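You operate a simulated robot arm through the tools that you are given. There is no shell and no other tool. Be economical: measure what you need, move in short steps, check, and stop when the job is done.

You are at the controls of a simulated robot arm. One attempt, no reset.

## Task
Put the light brush on the top of the brick stand away on the ledge of the stacked blocks. Take the green brush and leave it on top of the painted cup on the hollow of the brown stone. Put the pale cap on the top of the blue bench away on the top of the yellow bench. Take the dark brush and put it on the clay tile. Take the rubbing block on the top of the blue bench and put it away on the shelf under the white bench. Put the grey clay lump from the top of the white bench on the shelf under the blue bench and the brown clay lump on the shelf under the white bench. Lift the cover of the water crock open. Any order will do. Set down upright: light brush, rubbing block.
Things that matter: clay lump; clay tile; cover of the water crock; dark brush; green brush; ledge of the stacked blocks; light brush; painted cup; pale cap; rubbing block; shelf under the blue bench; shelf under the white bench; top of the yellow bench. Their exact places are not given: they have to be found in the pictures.

It is judged by the outcome, as a careful person would: the job done as asked, and still so three seconds after it is handed in. It fails if anything else is knocked over, pushed out of place, dropped, spilled or broken. Lids that push on must go on centred and level and be pressed home; caps that screw on are set level and turned clockwise until they are tight.

## Robot
A 7-joint arm with a two-finger gripper on a trunk, on a base that drives. Base frame: it is fixed to the floor where the robot stands at the start and does not move with it; the origin is under the middle of the robot, x ahead of it, y to its left, z up; the surface under the hand at the start is at about z = 66. Units: cm, rad, N and s.
With the tool pointing down near the work surface it reaches from about 36 to 78 cm from the robot's upright axis, wherever it stands. Its first joint turns from -2.496 to 2.496 rad. Places, roughly: clay lump [350, -775, 75]; clay tile (13x13x2 cm) [420, -750, 30]; cover of the water crock [-30, -400, 40]; dark brush (10x6x8 cm) [360, -610, 140]; green brush (6x4x7 cm) [140, -390, 50]; ledge of the stacked blocks (44x12 cm) [148, -366, 32]; light brush (10x6x8 cm) [50, 0, 70]; painted cup (6x6x6 cm) [140, -380, 50]; pale cap (3x3x2 cm) [210, -610, 80]; rubbing block (7x5x7 cm) [430, -580, 80]; shelf under the blue bench [310, -600, 30]; shelf under the white bench [350, -760, 30]; top of the yellow bench [630, -80, 80]. Payload 2.45 kg.
The tool frame sits at the grasp point between the pads (the TCP): z along the fingers, y along the line on which they close. The tips reach 2.6 cm beyond it. Largest opening 9.6 cm; the body of the gripper starts 6.9 cm behind the TCP.
Orientation is told as [roll, pitch, yaw] about the base's x, y, z axes, in that order, counted from this pose: with the fingers straight down and closing along the base's y, the tool's x points along the base's -x, its y along +y and its z along -z.

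## Interface
- The arm moves only by the tool step_arm. Its argument "increments" is a list of rows, each a list of 3 entries, a list of its own where there are three numbers: the finger opening in cm, from 0 to 9.6, then the shift along the tool's x, y, z in units of 30 mm (1.0 is 30 mm), then the turn, a rotation vector about the tool's x, y, z in units of 5 degrees (1.0 is 5 degrees). In form: [[claw, [x, y, z], [rx, ry, rz]], ...]. A call has 1 to 10 rows; each row shifts and turns the commanded pose from where the row before left it, along the tool's axes as they then stand. A call with a number of a shift or a turn outside -1 to 1 is refused whole. Rows are played at 5 a second. More than 5 cm and 0.15 rad between two rows, or a gripper value outside its range, and nothing of the call is played. Where a pose cannot be reached the arm comes as near as it can. A force on the tool above 40 N (or 10 N above the force at the start of the call, whichever is more), or a blocked arm, ends the call early, and 0.2 s more pass. Each finger halts on what it meets, pressing with about 40 N; the grip force reading is that of the motor and also rises with nothing between the fingers. The clock runs only during rows and for 0.2 s after the last one: add rows that do not move to give the fingers time. It gives the time, the measured TCP pose, the force on the tool (base axes), the opening and the grip force at its end, in the units of the frame above (readings bear some noise), with the torque about the TCP (base axes, N m) and any sound that the robot's microphone picked up.
- Cameras (640 x 400 px; columns grow to the right, rows downward): "scene" is now at [2.41, 16.77, 135.75]; the picture's right is [-0.25, -0.97, 0.00], its down [-0.69, 0.18, -0.70] and it looks along [0.67, -0.18, -0.72] (base axes); focal length 258 px, centre (320, 200). "wrist" rides on the gripper at [8.2, 0.3, -9.8] in the tool frame; the picture's right is [-0.04, 1.00, 0.00], its down [-0.73, -0.03, -0.68] and it looks along [-0.68, -0.03, 0.73] (tool axes); focal length 256 px, centre (320, 200).
- snapshot(camera): a new picture of that camera. It takes no simulated time.
- lift_body(by): slides the trunk up (or, below 0, down) by that many cm; the arm and the scene camera ride with it, the base frame stays. It gives what a move gives, with no picture.
- base_move(legs): drives the robot by 1 to 6 legs, each [ahead, turn to the left] in cm and rad, along the robot's own axes; the way and the turn of a leg run together, so that a leg with both is an arc; at most 150 cm and 3.142 rad a leg. The arm and the cameras ride along, it lands a little off, and it stops where it bumps. It gives what a move gives.
- turn_head(pan, tilt): turns the head with the scene camera to pan (to the left, within 2.705 rad either way) and tilt (down, from -0.506 to 1.204), counted from straight ahead of the robot. It gives what a move gives.
- point_at(camera, pixels): for up to 12 pixels [column, row] of the newest picture of that camera ("zoom" is the newest enlarged one), the place [x, y, z] in the base frame of the surface seen there, good to about 0.3 cm, but the place of the scene camera against the robot may be out by one fixed shift of up to 1.2 cm in any direction. It takes no simulated time.
- inspect(camera, box): a new picture of the part [left, top, right, bottom] of that camera's present view, enlarged. It takes no simulated time.
- close_job(): hands the job in; it is judged then, once.

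Go step by step. Measure first, check grasps and placings, and put right what went wrong. The budget is 145 turns and 180 pictures, counting those below and the enlarged ones. Unless the task says otherwise, let go and move clear before handing in, and close with one line.

The tools are called after ">>>" as a command line: name --argument value ..., lists and objects as JSON in quotes. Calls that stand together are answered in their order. step_arm: Moves the arm, as the interface text tells. Its arguments: {"type":"object","properties":{"increments":{"type":"array","items":{"type":"array"}}},"required":["increments"]} The other tools are called the same way: lift_body (by) slides the trunk up or down; base_move (legs) drives the base; turn_head (pan, tilt) turns the head that bears the scene camera; snapshot (camera) takes a picture; point_at (camera, pixels) gives the place of the surface under pixels of a picture; inspect (camera, box) takes an enlarged picture of a part of a camera's view; close_job () hands the job in.

At the start:

```text
clock: 0.0
tool_pos: [58.01, 7.11, 88.16]
ee_rot: [-0.001, 0.0, 0.0]
force: [0.1, -0.1, -0.4]
ft_torque: [-0.04, -0.01, 0.0]
grip_width: 9.61
finger_force: 0.0
trunk travel left (down, up): [-40.0, 24.0]
robot x, y, heading: [-0.06, 0.36, -0.001]
head pan, tilt: [-0.258, 0.799]
```

scene: 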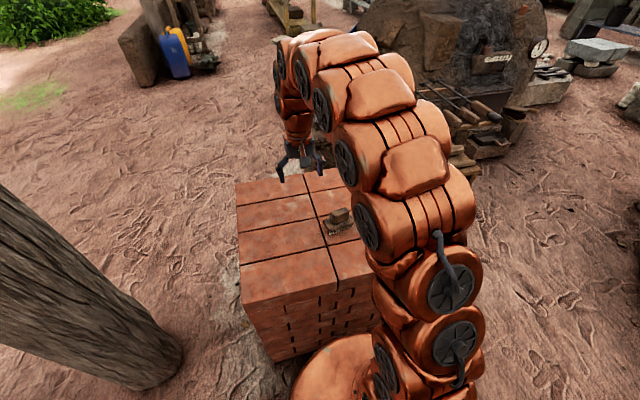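
wrist: 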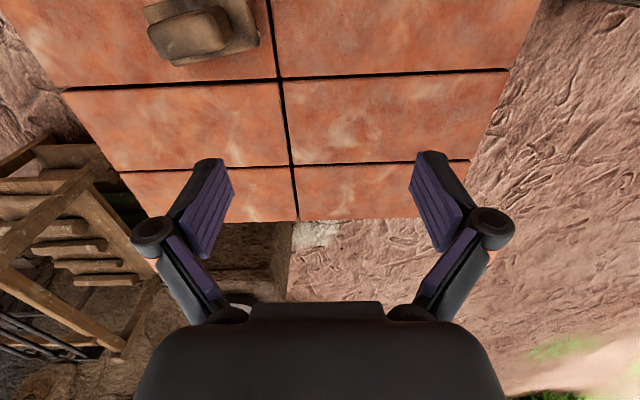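

The scene shows the light brush near pixel (340,222) on the brick stand. I will enlarge it and measure.

>>> inspect --camera "scene" --box '[280, 180, 400, 255]'

>>> point_at --camera "scene" --pixels '[[338, 214], [340, 228], [328, 232], [352, 225], [280, 220], [240, 185], [245, 300]]'

>>> point_at --camera "wrist" --pixels '[[190, 30], [150, 30], [230, 15], [170, 60], [258, 42], [350, 50]]'

```text
5.33 times, centred on (340, 218) of scene
```

zoom: 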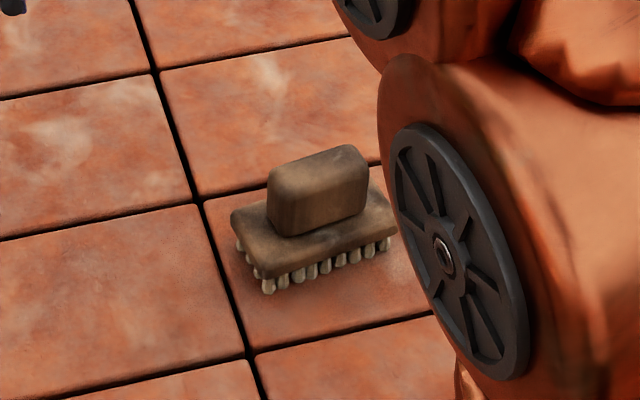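

```text
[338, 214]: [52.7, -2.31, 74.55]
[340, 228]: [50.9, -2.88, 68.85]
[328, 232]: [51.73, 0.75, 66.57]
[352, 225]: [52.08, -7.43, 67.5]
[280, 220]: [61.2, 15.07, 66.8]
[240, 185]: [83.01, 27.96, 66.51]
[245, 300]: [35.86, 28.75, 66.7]
```

```text
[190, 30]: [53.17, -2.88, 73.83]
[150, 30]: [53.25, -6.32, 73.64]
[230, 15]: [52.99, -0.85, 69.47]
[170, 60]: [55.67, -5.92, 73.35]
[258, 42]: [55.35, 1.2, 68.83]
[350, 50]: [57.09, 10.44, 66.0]
```

The handle of the light brush tops out near z=73.8, around (53.5,-3.5). I will move above it and look with the wrist camera.

>>> step_arm --increments '[[9.6, [0.4, -0.9, 0.4], [0, 0, 0]], [9.6, [0.4, -0.9, 0.4], [0, 0, 0]], [9.6, [0.4, -0.9, 0.4], [0, 0, 0]], [9.6, [0.4, -0.8, 0.4], [0, 0, 0]], [9.6, [0, 0, 0.4], [0, 0, 0]]]'

>>> snapshot --camera "wrist"

```text
clock: 1.2
tool_pos: [53.29, -3.49, 82.18]
ee_rot: [0.002, 0.0, 0.001]
force: [-0.4, -1.0, 0.3]
ft_torque: [0.0, -0.01, -0.02]
grip_width: 9.59
finger_force: 0.1
trunk travel left (down, up): [-40.0, 24.0]
robot x, y, heading: [0.04, -0.07, -0.001]
head pan, tilt: [-0.258, 0.799]
```

```text
176 pictures are left
```

wrist: 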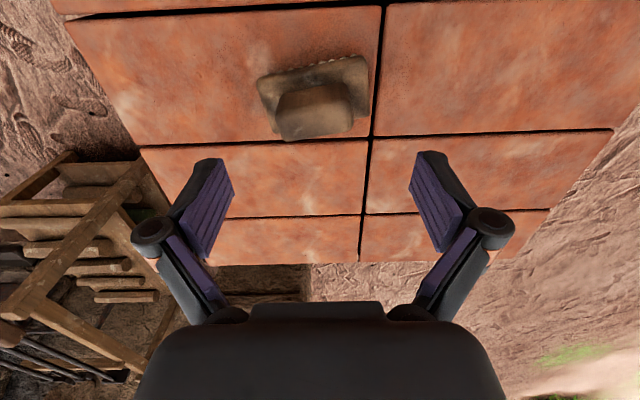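

>>> point_at --camera "wrist" --pixels '[[282, 110], [285, 135], [350, 125], [347, 92], [315, 115], [260, 82], [364, 62], [368, 95], [275, 128]]'

>>> inspect --camera "wrist" --box '[240, 40, 400, 140]'

```text
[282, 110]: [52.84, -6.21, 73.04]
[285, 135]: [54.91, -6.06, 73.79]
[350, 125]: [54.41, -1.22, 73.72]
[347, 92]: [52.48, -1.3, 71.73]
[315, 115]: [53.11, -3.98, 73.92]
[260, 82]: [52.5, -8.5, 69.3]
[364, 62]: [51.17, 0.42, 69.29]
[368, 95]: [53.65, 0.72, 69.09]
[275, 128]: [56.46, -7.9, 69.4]
```

```text
4.00 times, centred on (320, 90) of wrist
```

zoom: 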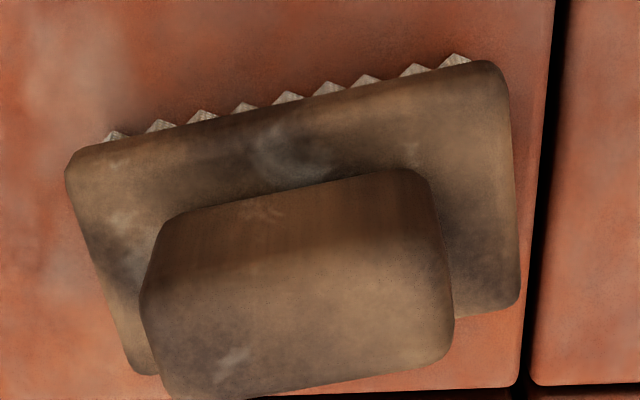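

Handle centre is about (54.7,-3.7), turned about 8.5° left. I align, descend to z≈72.5 and grip.

>>> step_arm --increments '[[9.6, [-0.47, -0.06, 0.3], [0, 0, 0]], [9.6, [0, 0, 0.4], [0, 0, -0.85]], [9.6, [0, 0, 0.5], [0, 0, -0.85]], [9.6, [0, 0, 0.8], [0, 0, 0]], [9.6, [0, 0, 0.8], [0, 0, 0]], [9.6, [0, 0, 0.4], [0, 0, 0]], [3, [0, 0, 0], [0, 0, 0]], [3, [0, 0, 0], [0, 0, 0]], [3, [0, 0, 0], [0, 0, 0]], [3, [0, 0, 0], [0, 0, 0]]]'

>>> snapshot --camera "wrist"

```text
clock: 3.4
tool_pos: [54.84, -3.69, 72.51]
ee_rot: [0.0, 0.002, 0.15]
force: [0.3, -2.0, 3.5]
ft_torque: [-0.03, 0.02, 0.08]
grip_width: 5.94
finger_force: 40.5
trunk travel left (down, up): [-40.0, 24.0]
robot x, y, heading: [-0.07, 0.09, 0.002]
head pan, tilt: [-0.258, 0.799]
```

```text
174 pictures are left
```

wrist: 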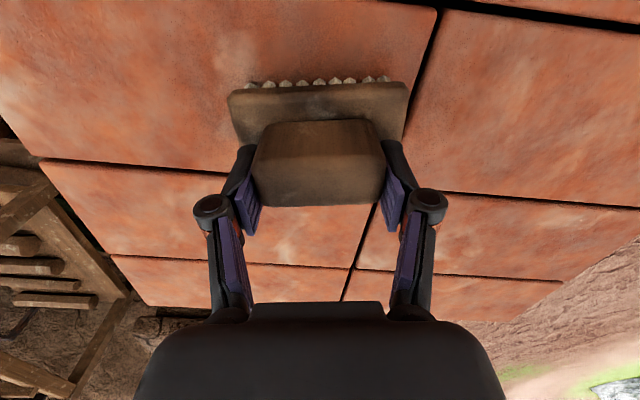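

Gripped at 5.94 cm. I lift and look toward the route to the right.

>>> step_arm --increments '[[3, [0, 0, -1], [0, 0, 0]], [3, [0, 0, -1], [0, 0, 0]], [3, [0, 0, -1], [0, 0, 0]], [3, [0, 0, -1], [0, 0, 0]], [3, [0.6, 0, -1], [0, 0, 0]], [3, [1, 0, 0], [0, 0, 0]], [3, [1, 0, 0], [0, 0, 0]]]'

>>> turn_head --pan -1.25 --tilt 0.35

>>> snapshot --camera "scene"

```text
clock: 5.0
tool_pos: [46.96, -4.8, 87.49]
ee_rot: [0.001, 0.0, 0.149]
force: [-0.2, -0.2, -2.0]
ft_torque: [-0.02, 0.01, 0.01]
grip_width: 5.94
finger_force: 40.6
trunk travel left (down, up): [-40.0, 24.0]
robot x, y, heading: [-0.41, -0.02, 0.003]
head pan, tilt: [-0.258, 0.799]
```

```text
clock: 6.3
tool_pos: [46.9, -4.7, 87.46]
ee_rot: [0.002, -0.001, 0.147]
force: [0.5, -0.2, -1.6]
ft_torque: [0.02, -0.01, 0.02]
grip_width: 5.93
finger_force: 40.2
trunk travel left (down, up): [-40.0, 24.0]
robot x, y, heading: [0.3, 0.27, -0.002]
head pan, tilt: [-1.25, 0.351]
```

```text
173 pictures are left
```

scene: 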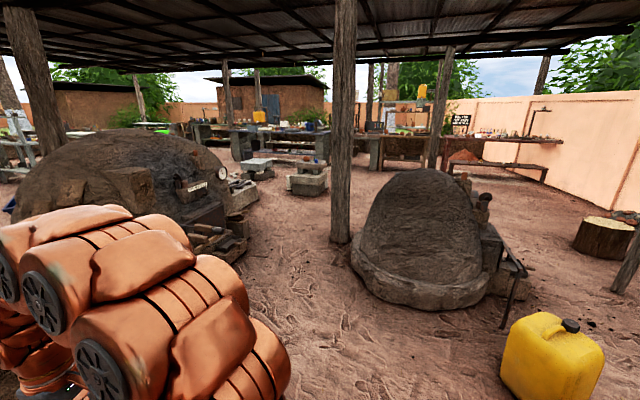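

A big yard. I measure key features to plan the route.

>>> point_at --camera "scene" --pixels '[[340, 240], [360, 280], [255, 220], [250, 160], [305, 185], [240, 190], [232, 250], [320, 300], [280, 200], [490, 290], [330, 175], [400, 165]]'

>>> inspect --camera "scene" --box '[180, 100, 340, 200]'

>>> inspect --camera "scene" --box '[400, 80, 640, 230]'

```text
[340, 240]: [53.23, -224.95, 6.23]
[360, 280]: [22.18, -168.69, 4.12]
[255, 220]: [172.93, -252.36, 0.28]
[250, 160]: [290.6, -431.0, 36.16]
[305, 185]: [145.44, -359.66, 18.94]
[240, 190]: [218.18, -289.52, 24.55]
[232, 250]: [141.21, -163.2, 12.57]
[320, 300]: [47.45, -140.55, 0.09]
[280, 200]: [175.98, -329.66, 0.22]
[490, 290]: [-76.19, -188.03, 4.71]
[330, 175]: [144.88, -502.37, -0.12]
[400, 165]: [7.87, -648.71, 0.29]
```

```text
4.00 times, centred on (260, 150) of scene
```

zoom: 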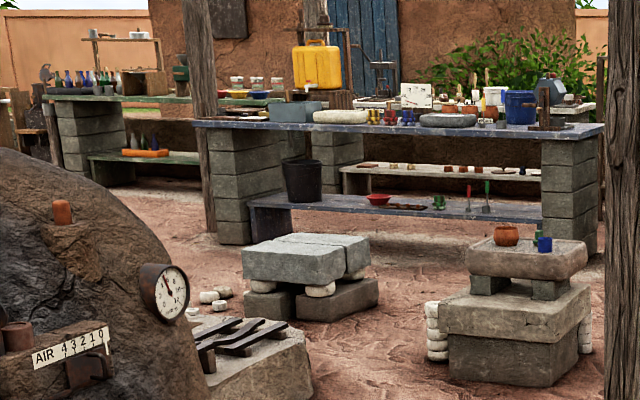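

```text
2.67 times, centred on (520, 155) of scene
```

zoom: 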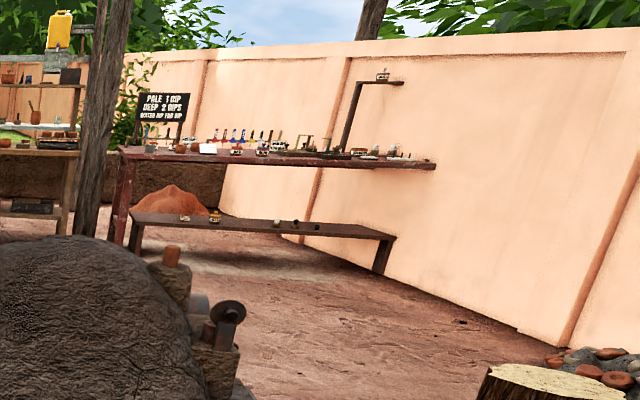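

The gap between the kilns and the post lies along about heading -1.07. I drive through it toward the stacked blocks.

>>> base_move --legs '[[0, -1.4], [40, 0], [0, 0.335], [106, 0], [106, 0], [0, -0.094]]'

>>> turn_head --pan -0.1 --tilt 0.55

>>> snapshot --camera "scene"

```text
clock: 23.9
tool_pos: [118.54, -272.2, 87.42]
ee_rot: [0.0, 0.001, -1.038]
force: [-1.0, -0.3, -1.1]
ft_torque: [0.01, -0.01, -0.03]
grip_width: 5.94
finger_force: 40.1
trunk travel left (down, up): [-40.0, 24.0]
robot x, y, heading: [105.57, -226.89, -1.188]
head pan, tilt: [-1.25, 0.351]
```

```text
clock: 25.2
tool_pos: [118.55, -272.18, 87.52]
ee_rot: [0.0, 0.001, -1.039]
force: [0.4, -0.8, -2.0]
ft_torque: [0.0, -0.04, -0.01]
grip_width: 5.92
finger_force: 40.0
trunk travel left (down, up): [-40.0, 24.0]
robot x, y, heading: [105.28, -226.9, -1.183]
head pan, tilt: [-0.099, 0.55]
```

```text
170 pictures are left
```

scene: 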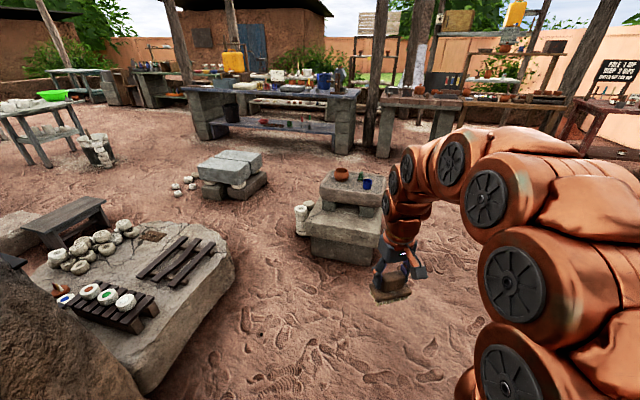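

>>> inspect --camera "scene" --box '[280, 150, 440, 275]'

>>> point_at --camera "scene" --pixels '[[308, 224], [370, 235], [345, 220], [330, 210], [342, 173], [362, 176], [368, 184], [320, 200], [325, 178], [310, 245], [365, 255]]'

```text
3.20 times, centred on (360, 212) of scene
```

zoom: 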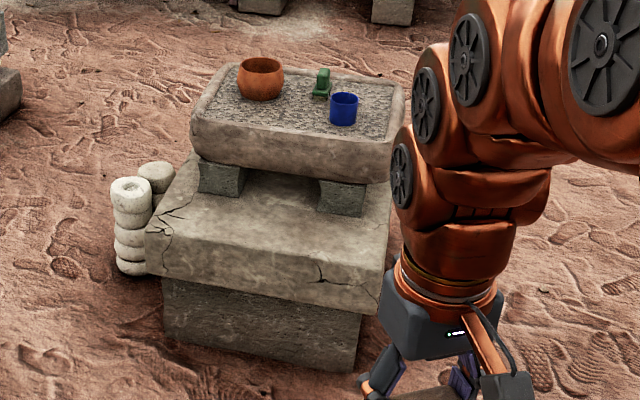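

```text
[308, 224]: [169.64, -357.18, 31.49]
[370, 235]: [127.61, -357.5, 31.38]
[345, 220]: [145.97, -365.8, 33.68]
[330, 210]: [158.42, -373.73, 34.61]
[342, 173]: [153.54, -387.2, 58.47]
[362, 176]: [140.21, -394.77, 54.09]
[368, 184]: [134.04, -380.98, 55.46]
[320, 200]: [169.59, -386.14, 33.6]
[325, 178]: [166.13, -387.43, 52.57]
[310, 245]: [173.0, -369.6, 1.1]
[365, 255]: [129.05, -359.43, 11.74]
```

Ledge front edge is y≈-356, x 127–170, z≈32; the blue painted cup is near (135,-382). I drive to about (148,-305) facing -y.

>>> base_move --legs '[[0, 0.113], [89, 0], [0, -0.5]]'

>>> turn_head --pan 0.15 --tilt 0.95

>>> snapshot --camera "scene"

>>> snapshot --camera "wrist"

```text
clock: 31.9
tool_pos: [142.98, -351.85, 87.48]
ee_rot: [-0.001, 0.0, -1.421]
force: [-0.7, 1.0, -1.8]
ft_torque: [0.04, -0.01, -0.03]
grip_width: 5.92
finger_force: 40.4
trunk travel left (down, up): [-40.0, 24.0]
robot x, y, heading: [147.99, -304.66, -1.577]
head pan, tilt: [-0.099, 0.55]
```

```text
clock: 32.8
tool_pos: [142.94, -351.79, 87.5]
ee_rot: [-0.001, -0.001, -1.421]
force: [0.0, -1.5, -2.0]
ft_torque: [-0.02, -0.02, 0.01]
grip_width: 5.94
finger_force: 39.9
trunk travel left (down, up): [-40.0, 24.0]
robot x, y, heading: [147.48, -305.17, -1.573]
head pan, tilt: [0.15, 0.949]
```

```text
168 pictures are left
```

scene: 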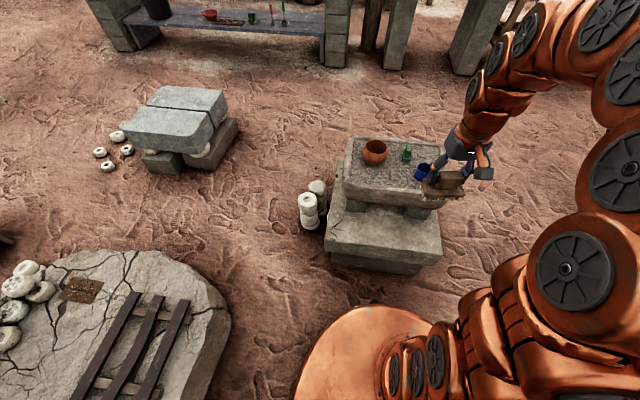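

```text
167 pictures are left
```

wrist: 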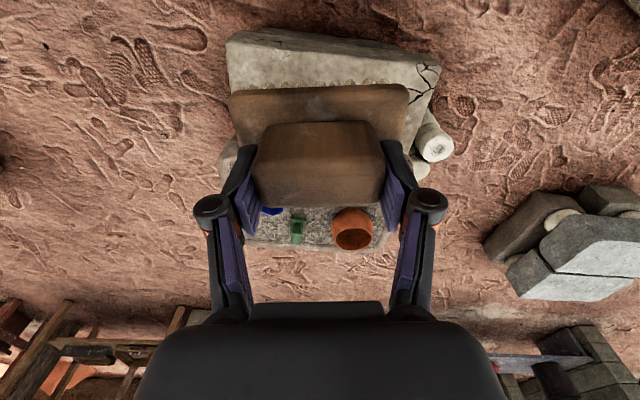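

I measure the ledge and stone from here with both cameras.

>>> point_at --camera "scene" --pixels '[[328, 248], [336, 215], [370, 230], [410, 238], [438, 256], [345, 180], [365, 204], [395, 206], [375, 215], [405, 222]]'

>>> point_at --camera "wrist" --pixels '[[228, 40], [330, 38], [437, 72], [300, 60], [380, 70], [350, 75], [425, 90], [250, 75]]'

>>> inspect --camera "scene" --box '[300, 120, 480, 280]'

```text
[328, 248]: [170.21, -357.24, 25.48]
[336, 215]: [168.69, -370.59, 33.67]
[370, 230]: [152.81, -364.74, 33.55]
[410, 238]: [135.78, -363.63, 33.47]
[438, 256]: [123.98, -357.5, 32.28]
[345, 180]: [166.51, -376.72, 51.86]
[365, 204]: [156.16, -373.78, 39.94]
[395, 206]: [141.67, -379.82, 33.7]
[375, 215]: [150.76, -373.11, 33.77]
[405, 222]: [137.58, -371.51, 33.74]
```

```text
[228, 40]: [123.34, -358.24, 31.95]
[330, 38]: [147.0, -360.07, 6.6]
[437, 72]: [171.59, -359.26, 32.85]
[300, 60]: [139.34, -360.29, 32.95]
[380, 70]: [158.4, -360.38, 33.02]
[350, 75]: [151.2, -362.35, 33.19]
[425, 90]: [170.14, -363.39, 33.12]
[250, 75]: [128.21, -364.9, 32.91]
```

```text
2.50 times, centred on (390, 200) of scene
```

zoom: 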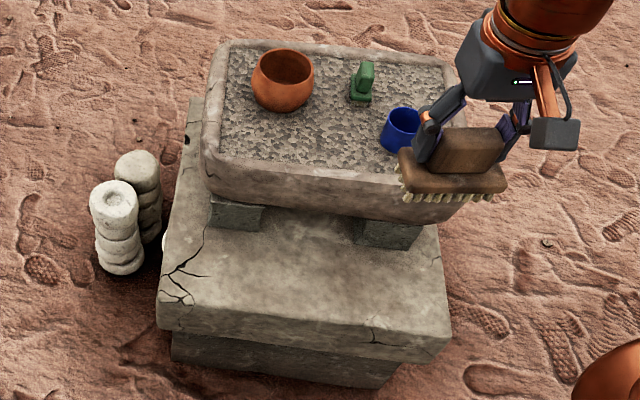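

Ledge top is z≈33.0 with the front edge near y=-358.5. I square the brush to the ledge, move above (148,-364.5) and lower the trunk.

>>> step_arm --increments '[[3, [0, 0, 0], [0, 0, 0.86]], [3, [0, 0, 0], [0, 0, 0.86]], [3, [-0.85, 0.34, 0], [0, 0, 0]], [3, [-0.85, 0.34, 0], [0, 0, 0]], [3, [-0.85, 0.34, 0], [0, 0, 0]], [3, [-0.85, 0.34, 0], [0, 0, 0]], [3, [-0.85, 0.34, 0], [0, 0, 0]]]'

>>> lift_body --by -36

>>> snapshot --camera "wrist"

>>> snapshot --camera "scene"

```text
clock: 34.4
tool_pos: [148.08, -364.45, 87.51]
ee_rot: [0.0, 0.002, -1.573]
force: [0.6, -0.4, -1.6]
ft_torque: [-0.03, -0.01, -0.05]
grip_width: 5.93
finger_force: 39.9
trunk travel left (down, up): [-40.0, 24.0]
robot x, y, heading: [147.5, -305.08, -1.568]
head pan, tilt: [0.15, 0.949]
```

```text
clock: 37.9
tool_pos: [148.02, -364.5, 51.53]
ee_rot: [-0.001, -0.001, -1.572]
force: [-0.3, -1.1, -1.1]
ft_torque: [-0.01, 0.01, 0.05]
grip_width: 5.9
finger_force: 40.3
trunk travel left (down, up): [-4.0, 60.0]
robot x, y, heading: [147.7, -305.05, -1.573]
head pan, tilt: [0.15, 0.949]
```

```text
165 pictures are left
```

wrist: 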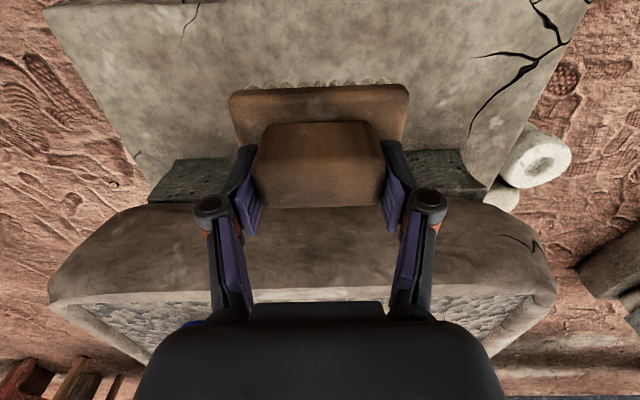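

```text
164 pictures are left
```

scene: 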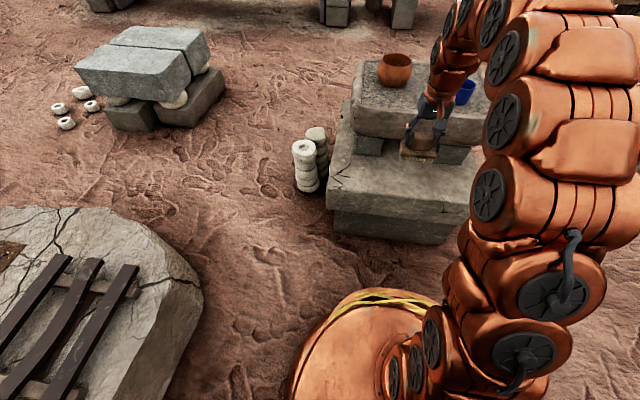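

>>> point_at --camera "wrist" --pixels '[[200, 180], [250, 30], [440, 170], [150, 210], [460, 215], [300, 230], [170, 20], [450, 20], [420, 280]]'

```text
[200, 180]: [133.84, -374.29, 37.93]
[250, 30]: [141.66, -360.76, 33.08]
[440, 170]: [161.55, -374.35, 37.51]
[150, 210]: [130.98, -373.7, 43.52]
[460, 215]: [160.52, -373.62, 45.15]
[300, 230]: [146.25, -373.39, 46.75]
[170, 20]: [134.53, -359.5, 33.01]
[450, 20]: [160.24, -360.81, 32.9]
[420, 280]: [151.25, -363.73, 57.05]
```

Stone front is y≈-373.4, well clear. I lower the brush to z≈39.6 at the TCP.

>>> step_arm --increments '[[3, [0.1, 0, 1], [0, 0, 0]], [3, [0, 0, 1], [0, 0, 0]], [3, [0, 0, 1], [0, 0, 0]], [3, [0, 0, 0.7], [0, 0, 0]], [3, [0, 0, 0.2], [0, 0, 0]], [3, [0, 0, 0.1], [0, 0, 0]], [3, [0, 0, 0.05], [0, 0, 0]]]'

>>> snapshot --camera "wrist"

```text
clock: 39.5
tool_pos: [148.13, -364.19, 39.53]
ee_rot: [0.001, -0.001, -1.571]
force: [3.6, 2.7, 19.0]
ft_torque: [0.74, 0.0, -0.07]
grip_width: 5.9
finger_force: 40.1
trunk travel left (down, up): [-4.0, 60.0]
robot x, y, heading: [147.84, -304.81, -1.567]
head pan, tilt: [0.15, 0.949]
```

```text
163 pictures are left
```

wrist: 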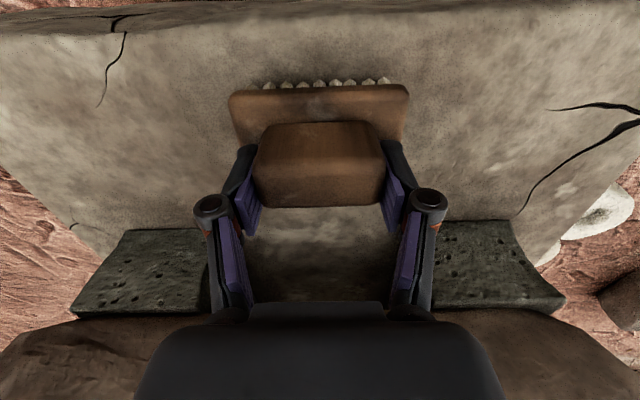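

Contact at 19 N; I release and go up.

>>> step_arm --increments '[[9.0, [0, 0, 0], [0, 0, 0]], [9.0, [0, 0, 0], [0, 0, 0]], [9.0, [0, 0, 0], [0, 0, 0]], [9.0, [0, 0, -0.7], [0, 0, 0]], [9.0, [0, 0, -1], [0, 0, 0]], [9.0, [0, 0, -1], [0, 0, 0]], [9.0, [0, 0, -1], [0, 0, 0]]]'

>>> lift_body --by 25

>>> snapshot --camera "wrist"

```text
clock: 41.1
tool_pos: [147.95, -364.44, 50.46]
ee_rot: [0.001, 0.002, -1.573]
force: [-0.4, -0.3, -0.4]
ft_torque: [0.01, 0.01, 0.01]
grip_width: 9.03
finger_force: 0.2
trunk travel left (down, up): [-4.0, 60.0]
robot x, y, heading: [147.62, -304.76, -1.57]
head pan, tilt: [0.15, 0.949]
```

```text
clock: 43.6
tool_pos: [147.94, -364.4, 75.53]
ee_rot: [0.001, 0.002, -1.573]
force: [0.0, 0.8, 0.8]
ft_torque: [0.04, -0.01, 0.0]
grip_width: 9.01
finger_force: 0.0
trunk travel left (down, up): [-29.0, 35.0]
robot x, y, heading: [147.65, -304.65, -1.567]
head pan, tilt: [0.15, 0.949]
```

```text
162 pictures are left
```

wrist: 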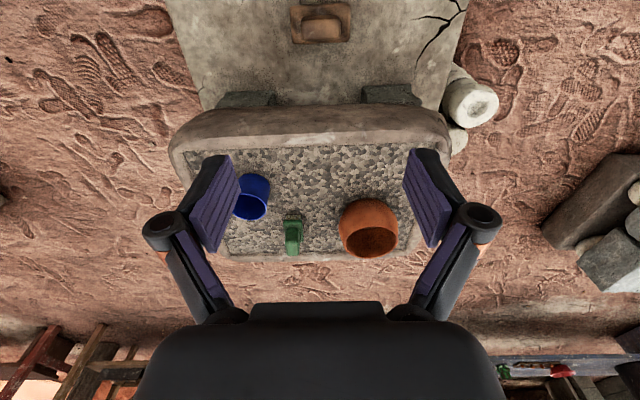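

The brush sits on the ledge. Now I move closer over the green brush and look.

>>> step_arm --increments '[[9.0, [-0.9, -0.5, 0], [0, 0, 0]], [9.0, [-0.9, -0.5, 0], [0, 0, 0]], [9.0, [-0.9, -0.5, 0], [0, 0, 0]], [9.0, [-0.9, -0.5, 0], [0, 0, 0]], [9.0, [-0.9, -0.3, 0], [0, 0, 0]], [9.0, [-0.9, 0, 0.5], [0, 0, 0]]]'

>>> snapshot --camera "wrist"

>>> inspect --camera "wrist" --box '[200, 80, 440, 230]'

```text
clock: 45.0
tool_pos: [141.33, -380.05, 73.69]
ee_rot: [0.0, -0.003, -1.57]
force: [0.6, -0.2, -0.1]
ft_torque: [0.01, 0.01, 0.01]
grip_width: 9.02
finger_force: 0.0
out of reach, approached as far as the arm can: row 6
trunk travel left (down, up): [-29.0, 35.0]
robot x, y, heading: [147.85, -304.93, -1.568]
head pan, tilt: [0.15, 0.949]
```

```text
161 pictures are left
```

wrist: 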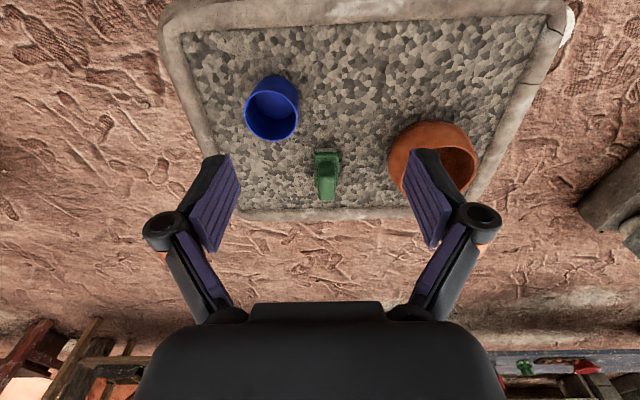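

```text
2.67 times, centred on (320, 155) of wrist
```

zoom: 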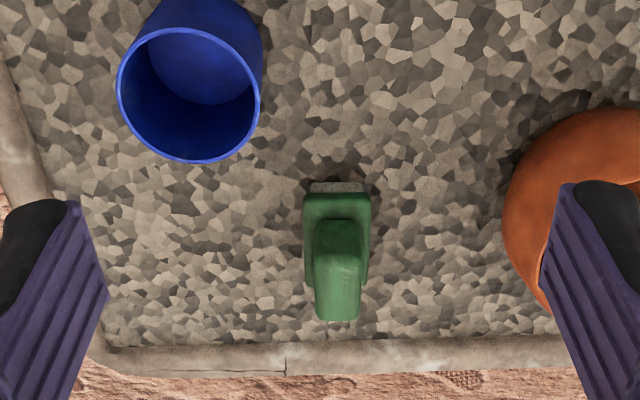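

The arm is at its reach limit. I measure the cup and brush, then drive 12 cm nearer.

>>> point_at --camera "zoom" --pixels '[[120, 95], [258, 95], [200, 155], [190, 35], [200, 70], [316, 230], [360, 230], [340, 300], [310, 260], [365, 200], [280, 200], [338, 225]]'

>>> base_move --legs '[[12, 0]]'

>>> snapshot --camera "wrist"

```text
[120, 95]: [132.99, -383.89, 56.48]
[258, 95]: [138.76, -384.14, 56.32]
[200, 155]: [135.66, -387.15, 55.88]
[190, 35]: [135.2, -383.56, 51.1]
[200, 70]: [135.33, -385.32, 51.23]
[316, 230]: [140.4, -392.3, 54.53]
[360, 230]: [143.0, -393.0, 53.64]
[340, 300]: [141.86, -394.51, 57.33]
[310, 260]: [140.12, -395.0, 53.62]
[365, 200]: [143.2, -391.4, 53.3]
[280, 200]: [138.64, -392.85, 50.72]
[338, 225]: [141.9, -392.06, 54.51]
```

```text
clock: 46.3
tool_pos: [141.18, -391.92, 73.6]
ee_rot: [0.0, -0.001, -1.573]
force: [-1.1, -0.1, 0.1]
ft_torque: [-0.01, 0.01, 0.0]
grip_width: 9.04
finger_force: 0.1
trunk travel left (down, up): [-29.0, 35.0]
robot x, y, heading: [147.62, -316.84, -1.571]
head pan, tilt: [0.15, 0.949]
```

```text
159 pictures are left
```

wrist: 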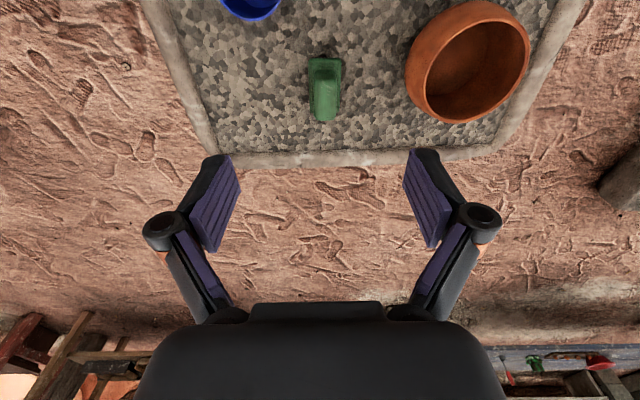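

I enlarge the green brush from here and measure it.

>>> inspect --camera "wrist" --box '[272, 40, 384, 140]'

```text
4.00 times, centred on (328, 90) of wrist
```

zoom: 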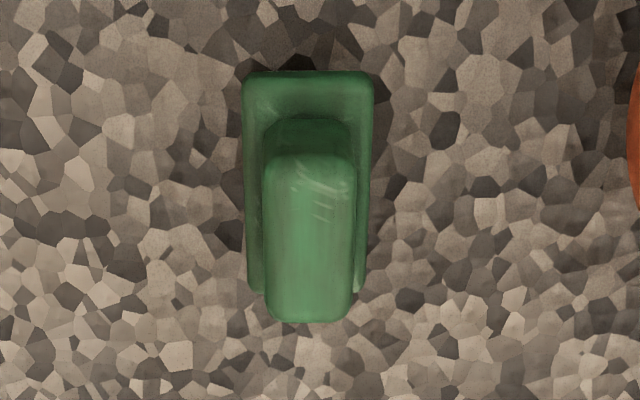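

>>> point_at --camera "zoom" --pixels '[[310, 165], [310, 310], [268, 230], [350, 230], [250, 85], [365, 85], [310, 90], [252, 280], [200, 200], [310, 240]]'

```text
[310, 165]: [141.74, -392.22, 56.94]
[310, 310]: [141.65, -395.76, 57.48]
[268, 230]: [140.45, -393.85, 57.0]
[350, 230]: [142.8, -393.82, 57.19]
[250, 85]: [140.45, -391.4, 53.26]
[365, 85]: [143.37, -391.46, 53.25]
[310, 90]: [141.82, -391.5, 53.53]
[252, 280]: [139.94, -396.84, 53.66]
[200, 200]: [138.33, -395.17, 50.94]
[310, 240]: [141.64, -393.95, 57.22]
```

Handle centre (141.7,-394.0), top 57.3. I descend with 6 cm opening and grip.

>>> step_arm --increments '[[6, [-0.7, 0.17, 0.7], [0, 0, 0]], [6, [0, 0, 1], [0, 0, 0]], [6, [0, 0, 1], [0, 0, 0]], [6, [0, 0, 1], [0, 0, 0]], [6, [0, 0, 1], [0, 0, 0]], [6, [0, 0, 0.8], [0, 0, 0]], [6, [0, 0, 0.15], [0, 0, 0]], [1, [0, 0, 0], [0, 0, 0]], [1, [0, 0, 0], [0, 0, 0]], [1, [0, 0, 0], [0, 0, 0]]]'

>>> step_arm --increments '[[1, [0, 0, 0], [0, 0, 0]], [1, [0, 0, 0], [0, 0, 0]], [1, [0, 0, -0.5], [0, 0, 0]], [1, [0, 0, -1], [0, 0, 0]], [1, [0, 0, -1], [0, 0, 0]], [1, [0, 0, -1], [0, 0, 0]]]'

>>> snapshot --camera "wrist"

```text
clock: 48.5
tool_pos: [141.6, -392.63, 56.83]
ee_rot: [0.0, 0.0, -1.572]
force: [0.6, 0.3, 0.9]
ft_torque: [-0.06, 0.0, 0.01]
grip_width: 2.3
finger_force: 32.4
out of reach, approached as far as the arm can: row 1
trunk travel left (down, up): [-29.0, 35.0]
robot x, y, heading: [147.75, -316.89, -1.574]
head pan, tilt: [0.15, 0.949]
```

```text
clock: 49.9
tool_pos: [141.5, -392.55, 67.37]
ee_rot: [0.001, -0.001, -1.572]
force: [-0.1, 0.3, 0.3]
ft_torque: [0.01, -0.01, 0.04]
grip_width: 2.31
finger_force: 39.7
trunk travel left (down, up): [-29.0, 35.0]
robot x, y, heading: [147.83, -316.81, -1.576]
head pan, tilt: [0.15, 0.949]
```

```text
157 pictures are left
```

wrist: 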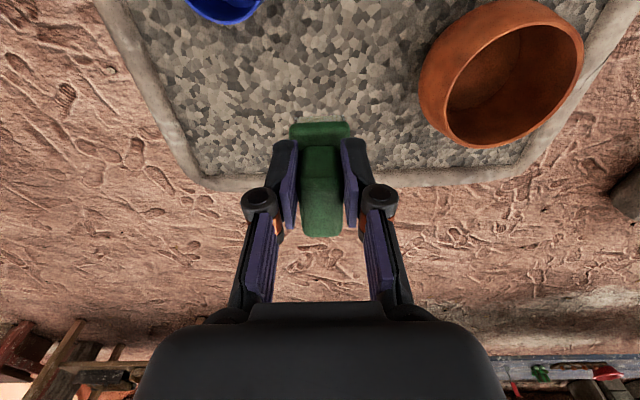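

Gripped at 2.31 cm (brush centre is ~1.4 cm beyond the TCP). I move over the cup at (135.9,-384.1), then lower almost to the rim.

>>> step_arm --increments '[[1, [0.8, -0.47, 0], [0, 0, 0]], [1, [0.8, -0.47, 0], [0, 0, 0]], [1, [0.8, -0.47, 0], [0, 0, 0]], [1, [0.9, -0.49, 0], [0, 0, 0]], [1, [0, 0, 0.5], [0, 0, 0]], [1, [0, 0, 0.5], [0, 0, 0]]]'

>>> snapshot --camera "wrist"

>>> inspect --camera "scene" --box '[360, 60, 520, 160]'

```text
clock: 51.3
tool_pos: [135.96, -382.9, 64.24]
ee_rot: [0.0, -0.002, -1.575]
force: [-0.4, -0.5, -1.0]
ft_torque: [0.03, 0.01, 0.01]
grip_width: 2.29
finger_force: 39.9
trunk travel left (down, up): [-29.0, 35.0]
robot x, y, heading: [147.61, -316.81, -1.576]
head pan, tilt: [0.15, 0.949]
```

```text
156 pictures are left
```

wrist: 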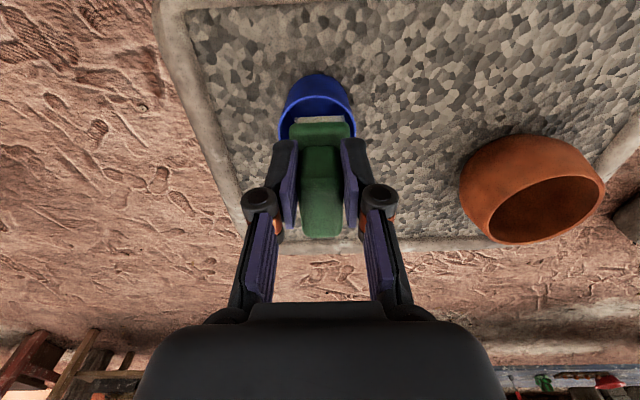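

```text
4.00 times, centred on (440, 110) of scene
```

zoom: 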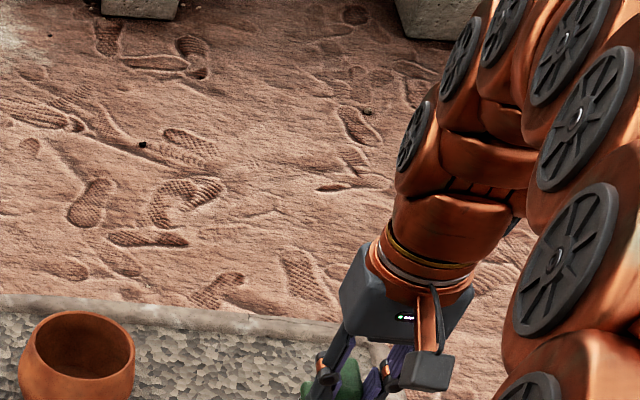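

I measure the near rim of the cup and the brush's near edge in the wrist view.

>>> point_at --camera "wrist" --pixels '[[318, 98], [286, 125], [350, 125], [320, 126], [320, 119], [299, 135], [342, 135], [318, 85], [296, 117], [343, 117]]'

>>> inspect --camera "wrist" --box '[270, 60, 370, 140]'

```text
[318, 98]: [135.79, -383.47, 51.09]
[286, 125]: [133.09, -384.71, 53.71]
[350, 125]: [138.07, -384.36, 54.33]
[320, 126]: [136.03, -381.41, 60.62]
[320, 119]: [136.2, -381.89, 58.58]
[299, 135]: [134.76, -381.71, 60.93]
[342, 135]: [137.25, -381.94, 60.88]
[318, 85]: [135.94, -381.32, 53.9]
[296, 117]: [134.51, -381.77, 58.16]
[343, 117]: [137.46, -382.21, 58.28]
```

```text
5.00 times, centred on (320, 100) of wrist
```

zoom: 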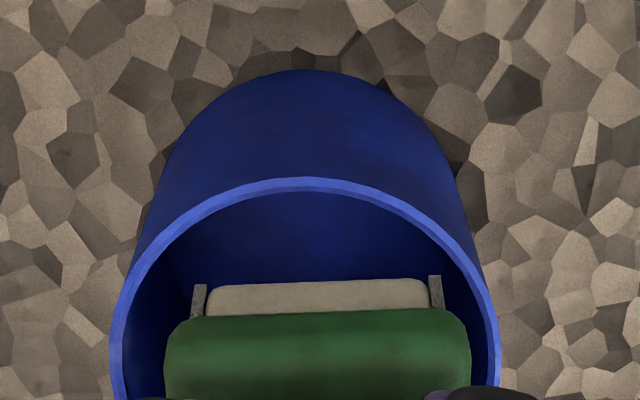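

I measure rim and bristle corners on the enlarged view.

>>> point_at --camera "zoom" --pixels '[[310, 184], [220, 204], [400, 208], [118, 340], [492, 340], [150, 270], [455, 265], [197, 300], [437, 290], [210, 300], [425, 292], [315, 300]]'

```text
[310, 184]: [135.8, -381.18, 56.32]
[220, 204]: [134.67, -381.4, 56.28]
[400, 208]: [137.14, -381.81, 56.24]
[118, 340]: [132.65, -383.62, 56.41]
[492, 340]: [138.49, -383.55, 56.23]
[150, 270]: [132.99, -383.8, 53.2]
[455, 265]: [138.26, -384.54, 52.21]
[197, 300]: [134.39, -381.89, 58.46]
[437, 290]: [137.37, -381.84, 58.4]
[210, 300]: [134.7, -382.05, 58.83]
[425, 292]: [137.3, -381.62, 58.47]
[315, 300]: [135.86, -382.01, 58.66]
```

Cup centre is (135.6,-384.05); the brush is ~0.3 cm right and ~0.45 cm too far. I correct and lower gently.

>>> step_arm --increments '[[1, [0.15, -0.09, 0], [0, 0, 0]], [1, [0, 0, 0.25], [0, 0, 0]], [1, [0, 0, 0.2], [0, 0, 0]], [1, [0, 0, 0.1], [0, 0, 0]], [1, [0, 0, 0.06], [0, 0, 0]]]'

>>> inspect --camera "wrist" --box '[270, 60, 370, 140]'

```text
clock: 52.5
tool_pos: [135.59, -382.28, 62.54]
ee_rot: [-0.001, 0.0, -1.571]
force: [-0.4, -0.4, -0.8]
ft_torque: [0.01, -0.02, 0.03]
grip_width: 2.33
finger_force: 40.4
trunk travel left (down, up): [-29.0, 35.0]
robot x, y, heading: [147.67, -316.78, -1.573]
head pan, tilt: [0.15, 0.949]
```

```text
5.00 times, centred on (320, 100) of wrist
```

zoom: 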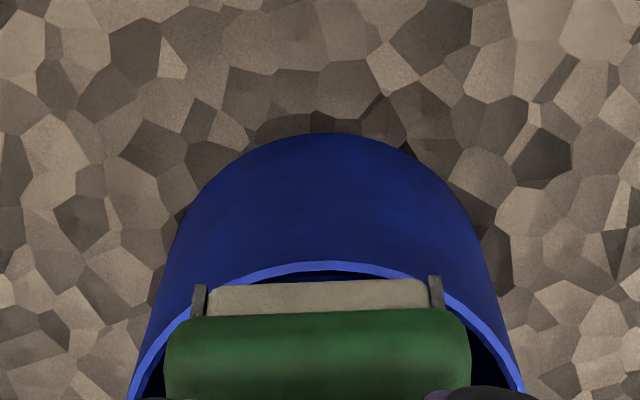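

Near corners now sit right over the rim. I lower in small steps until contact.

>>> step_arm --increments '[[1, [0, 0, 0.06], [0, 0, 0]], [1, [0, 0, 0.06], [0, 0, 0]], [1, [0, 0, 0.05], [0, 0, 0]]]'

>>> inspect --camera "wrist" --box '[270, 60, 370, 140]'

```text
clock: 53.3
tool_pos: [135.62, -382.34, 62.32]
ee_rot: [-0.001, -0.007, -1.574]
force: [-0.7, 2.8, 32.7]
ft_torque: [-0.2, -0.06, -0.01]
grip_width: 2.3
finger_force: 39.8
trunk travel left (down, up): [-29.0, 35.0]
robot x, y, heading: [147.7, -316.86, -1.573]
head pan, tilt: [0.15, 0.949]
```

```text
5.00 times, centred on (320, 100) of wrist
```

zoom: 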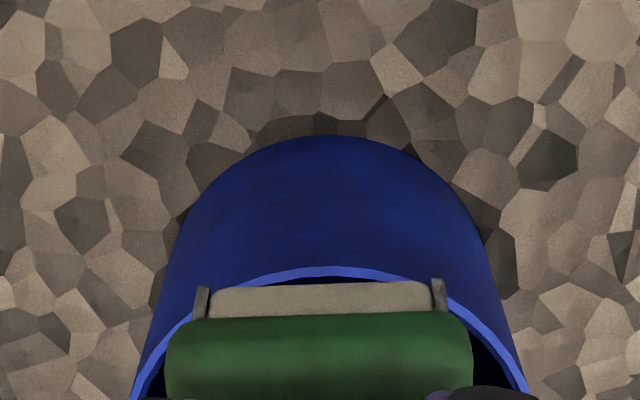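

Firm, roughly balanced contact. I ease off slightly, release and rise.

>>> step_arm --increments '[[1, [0, 0, -0.05], [0, 0, 0]], [3.5, [0, 0, 0], [0, 0, 0]], [4.5, [0, 0, 0], [0, 0, 0]], [5, [0, 0, 0], [0, 0, 0]], [5, [0, 0, -0.5], [0, 0, 0]], [5, [0, 0, -1], [0, 0, 0]], [5, [0, 0, -1], [0, 0, 0]], [5, [0, 0, -1], [0, 0, 0]], [5, [0, 0, -1], [0, 0, 0]]]'

>>> inspect --camera "wrist" --box '[240, 40, 400, 140]'

>>> turn_head --pan 1.2 --tilt 0.3

>>> snapshot --camera "scene"

```text
clock: 55.3
tool_pos: [135.67, -382.25, 75.8]
ee_rot: [-0.001, 0.001, -1.573]
force: [0.1, 0.6, 0.1]
ft_torque: [0.02, 0.01, -0.03]
grip_width: 5.03
finger_force: 0.2
trunk travel left (down, up): [-29.0, 35.0]
robot x, y, heading: [147.8, -316.81, -1.57]
head pan, tilt: [0.15, 0.949]
```

```text
4.00 times, centred on (320, 90) of wrist
```

zoom: 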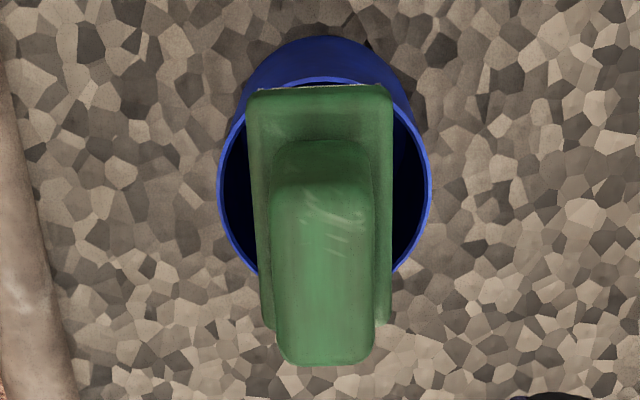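

```text
clock: 56.6
tool_pos: [135.6, -382.3, 75.69]
ee_rot: [0.0, -0.003, -1.573]
force: [-0.2, -0.2, 0.7]
ft_torque: [0.0, -0.04, 0.01]
grip_width: 4.97
finger_force: 0.0
trunk travel left (down, up): [-29.0, 35.0]
robot x, y, heading: [147.59, -316.6, -1.572]
head pan, tilt: [1.201, 0.3]
```

```text
150 pictures are left
```

scene: 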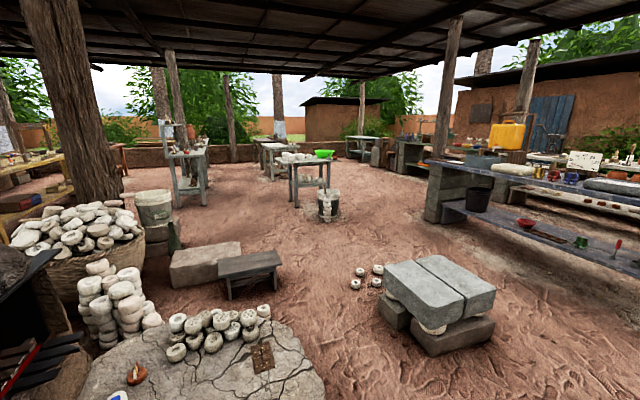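

The green brush rests on the cup. Next the water crock near (-30,-400): I look to the right.

>>> turn_head --pan -1.15 --tilt 0.45

>>> snapshot --camera "scene"

```text
clock: 58.8
tool_pos: [135.57, -382.2, 75.7]
ee_rot: [0.001, 0.0, -1.573]
force: [1.0, -0.8, -0.3]
ft_torque: [0.02, 0.01, 0.0]
grip_width: 5.01
finger_force: 0.0
trunk travel left (down, up): [-29.0, 35.0]
robot x, y, heading: [148.04, -317.17, -1.569]
head pan, tilt: [-1.15, 0.45]
```

```text
149 pictures are left
```

scene: 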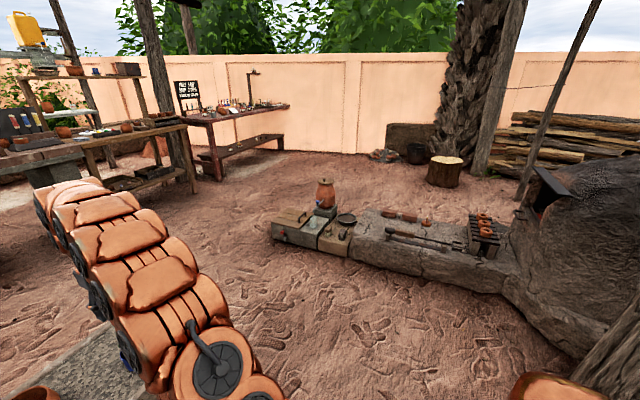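

>>> inspect --camera "scene" --box '[250, 160, 410, 270]'

>>> point_at --camera "scene" --pixels '[[324, 182], [318, 210], [292, 215], [340, 225], [272, 235], [345, 258], [310, 240], [425, 270], [510, 290], [345, 218]]'

```text
3.64 times, centred on (330, 215) of scene
```

zoom: 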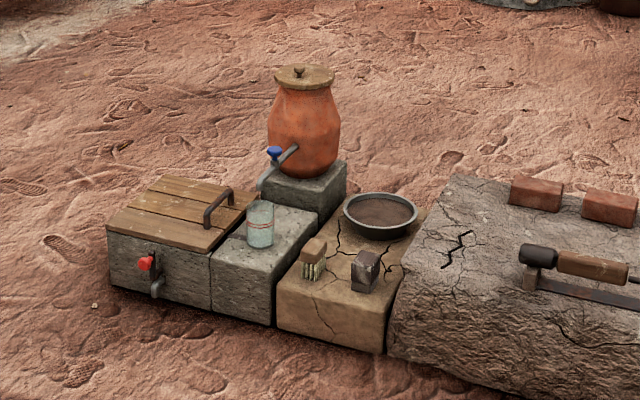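

```text
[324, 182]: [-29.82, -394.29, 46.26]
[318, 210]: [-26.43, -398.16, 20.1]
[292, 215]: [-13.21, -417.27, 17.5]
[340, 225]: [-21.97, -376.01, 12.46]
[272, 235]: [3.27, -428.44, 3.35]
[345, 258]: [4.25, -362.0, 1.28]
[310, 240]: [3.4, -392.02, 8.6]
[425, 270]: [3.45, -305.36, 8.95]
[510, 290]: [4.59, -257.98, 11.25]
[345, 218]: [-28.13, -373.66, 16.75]
```

The orange jar with a knobbed lid stands at (-30,-395), lid z≈46. I retract the arm, back out, and go round to face it from the east.

>>> step_arm --increments '[[5, [1, 0.4, 0], [0, 0, 0]], [5, [1, 0.8, 0], [0, 0, 0]], [5, [1, 0.8, 0], [0, 0, 0]], [5, [1, 0.8, 0], [0, 0, 0]], [5, [1, 0.8, 0], [0, 0, 0]], [5, [1, 0.4, 0], [0, 0, 0]]]'

>>> base_move --legs '[[-25, 0], [0, -1.367], [64.3, 0], [0, 0.985], [93.8, 0], [0, -1.19]]'

>>> turn_head --pan 0.2 --tilt 0.75

>>> snapshot --camera "scene"

```text
clock: 60.1
tool_pos: [147.76, -364.29, 75.76]
ee_rot: [0.001, -0.001, -1.574]
force: [0.5, 0.5, -1.0]
ft_torque: [0.01, 0.05, -0.04]
grip_width: 5.01
finger_force: 0.1
trunk travel left (down, up): [-29.0, 35.0]
robot x, y, heading: [147.55, -316.9, -1.573]
head pan, tilt: [-1.15, 0.45]
```

```text
clock: 78.7
tool_pos: [-2.15, -385.02, 75.9]
ee_rot: [0.001, 0.0, 3.084]
force: [-1.1, -0.1, 0.9]
ft_torque: [0.0, 0.04, -0.01]
grip_width: 5.01
finger_force: 0.0
trunk travel left (down, up): [-29.0, 35.0]
robot x, y, heading: [45.22, -387.84, 3.08]
head pan, tilt: [-1.15, 0.45]
```

```text
clock: 80.2
tool_pos: [-2.12, -385.12, 75.83]
ee_rot: [-0.001, 0.001, 3.086]
force: [0.3, 0.2, -0.6]
ft_torque: [0.0, 0.0, 0.01]
grip_width: 4.98
finger_force: 0.1
trunk travel left (down, up): [-29.0, 35.0]
robot x, y, heading: [45.16, -388.14, 3.084]
head pan, tilt: [0.201, 0.75]
```

```text
147 pictures are left
```

scene: 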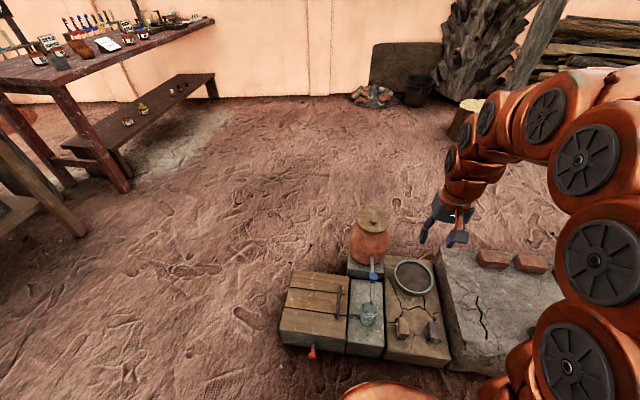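

>>> inspect --camera "scene" --box '[320, 190, 440, 285]'

>>> snapshot --camera "wrist"

```text
4.21 times, centred on (380, 238) of scene
```

zoom: 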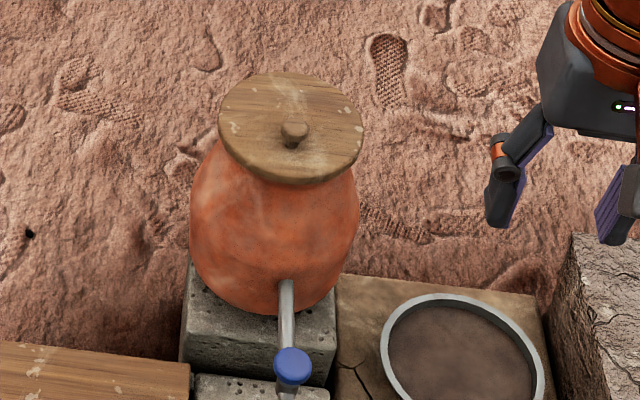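

```text
145 pictures are left
```

wrist: 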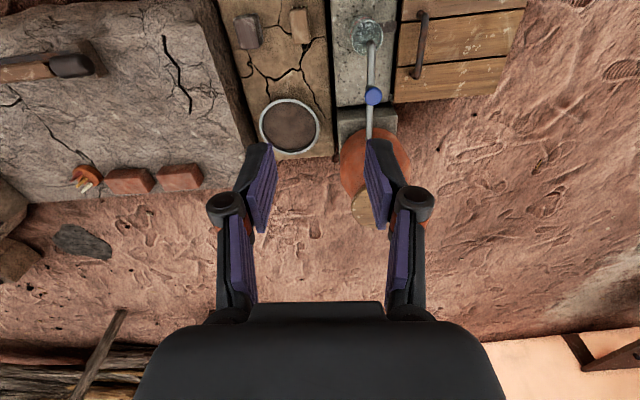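

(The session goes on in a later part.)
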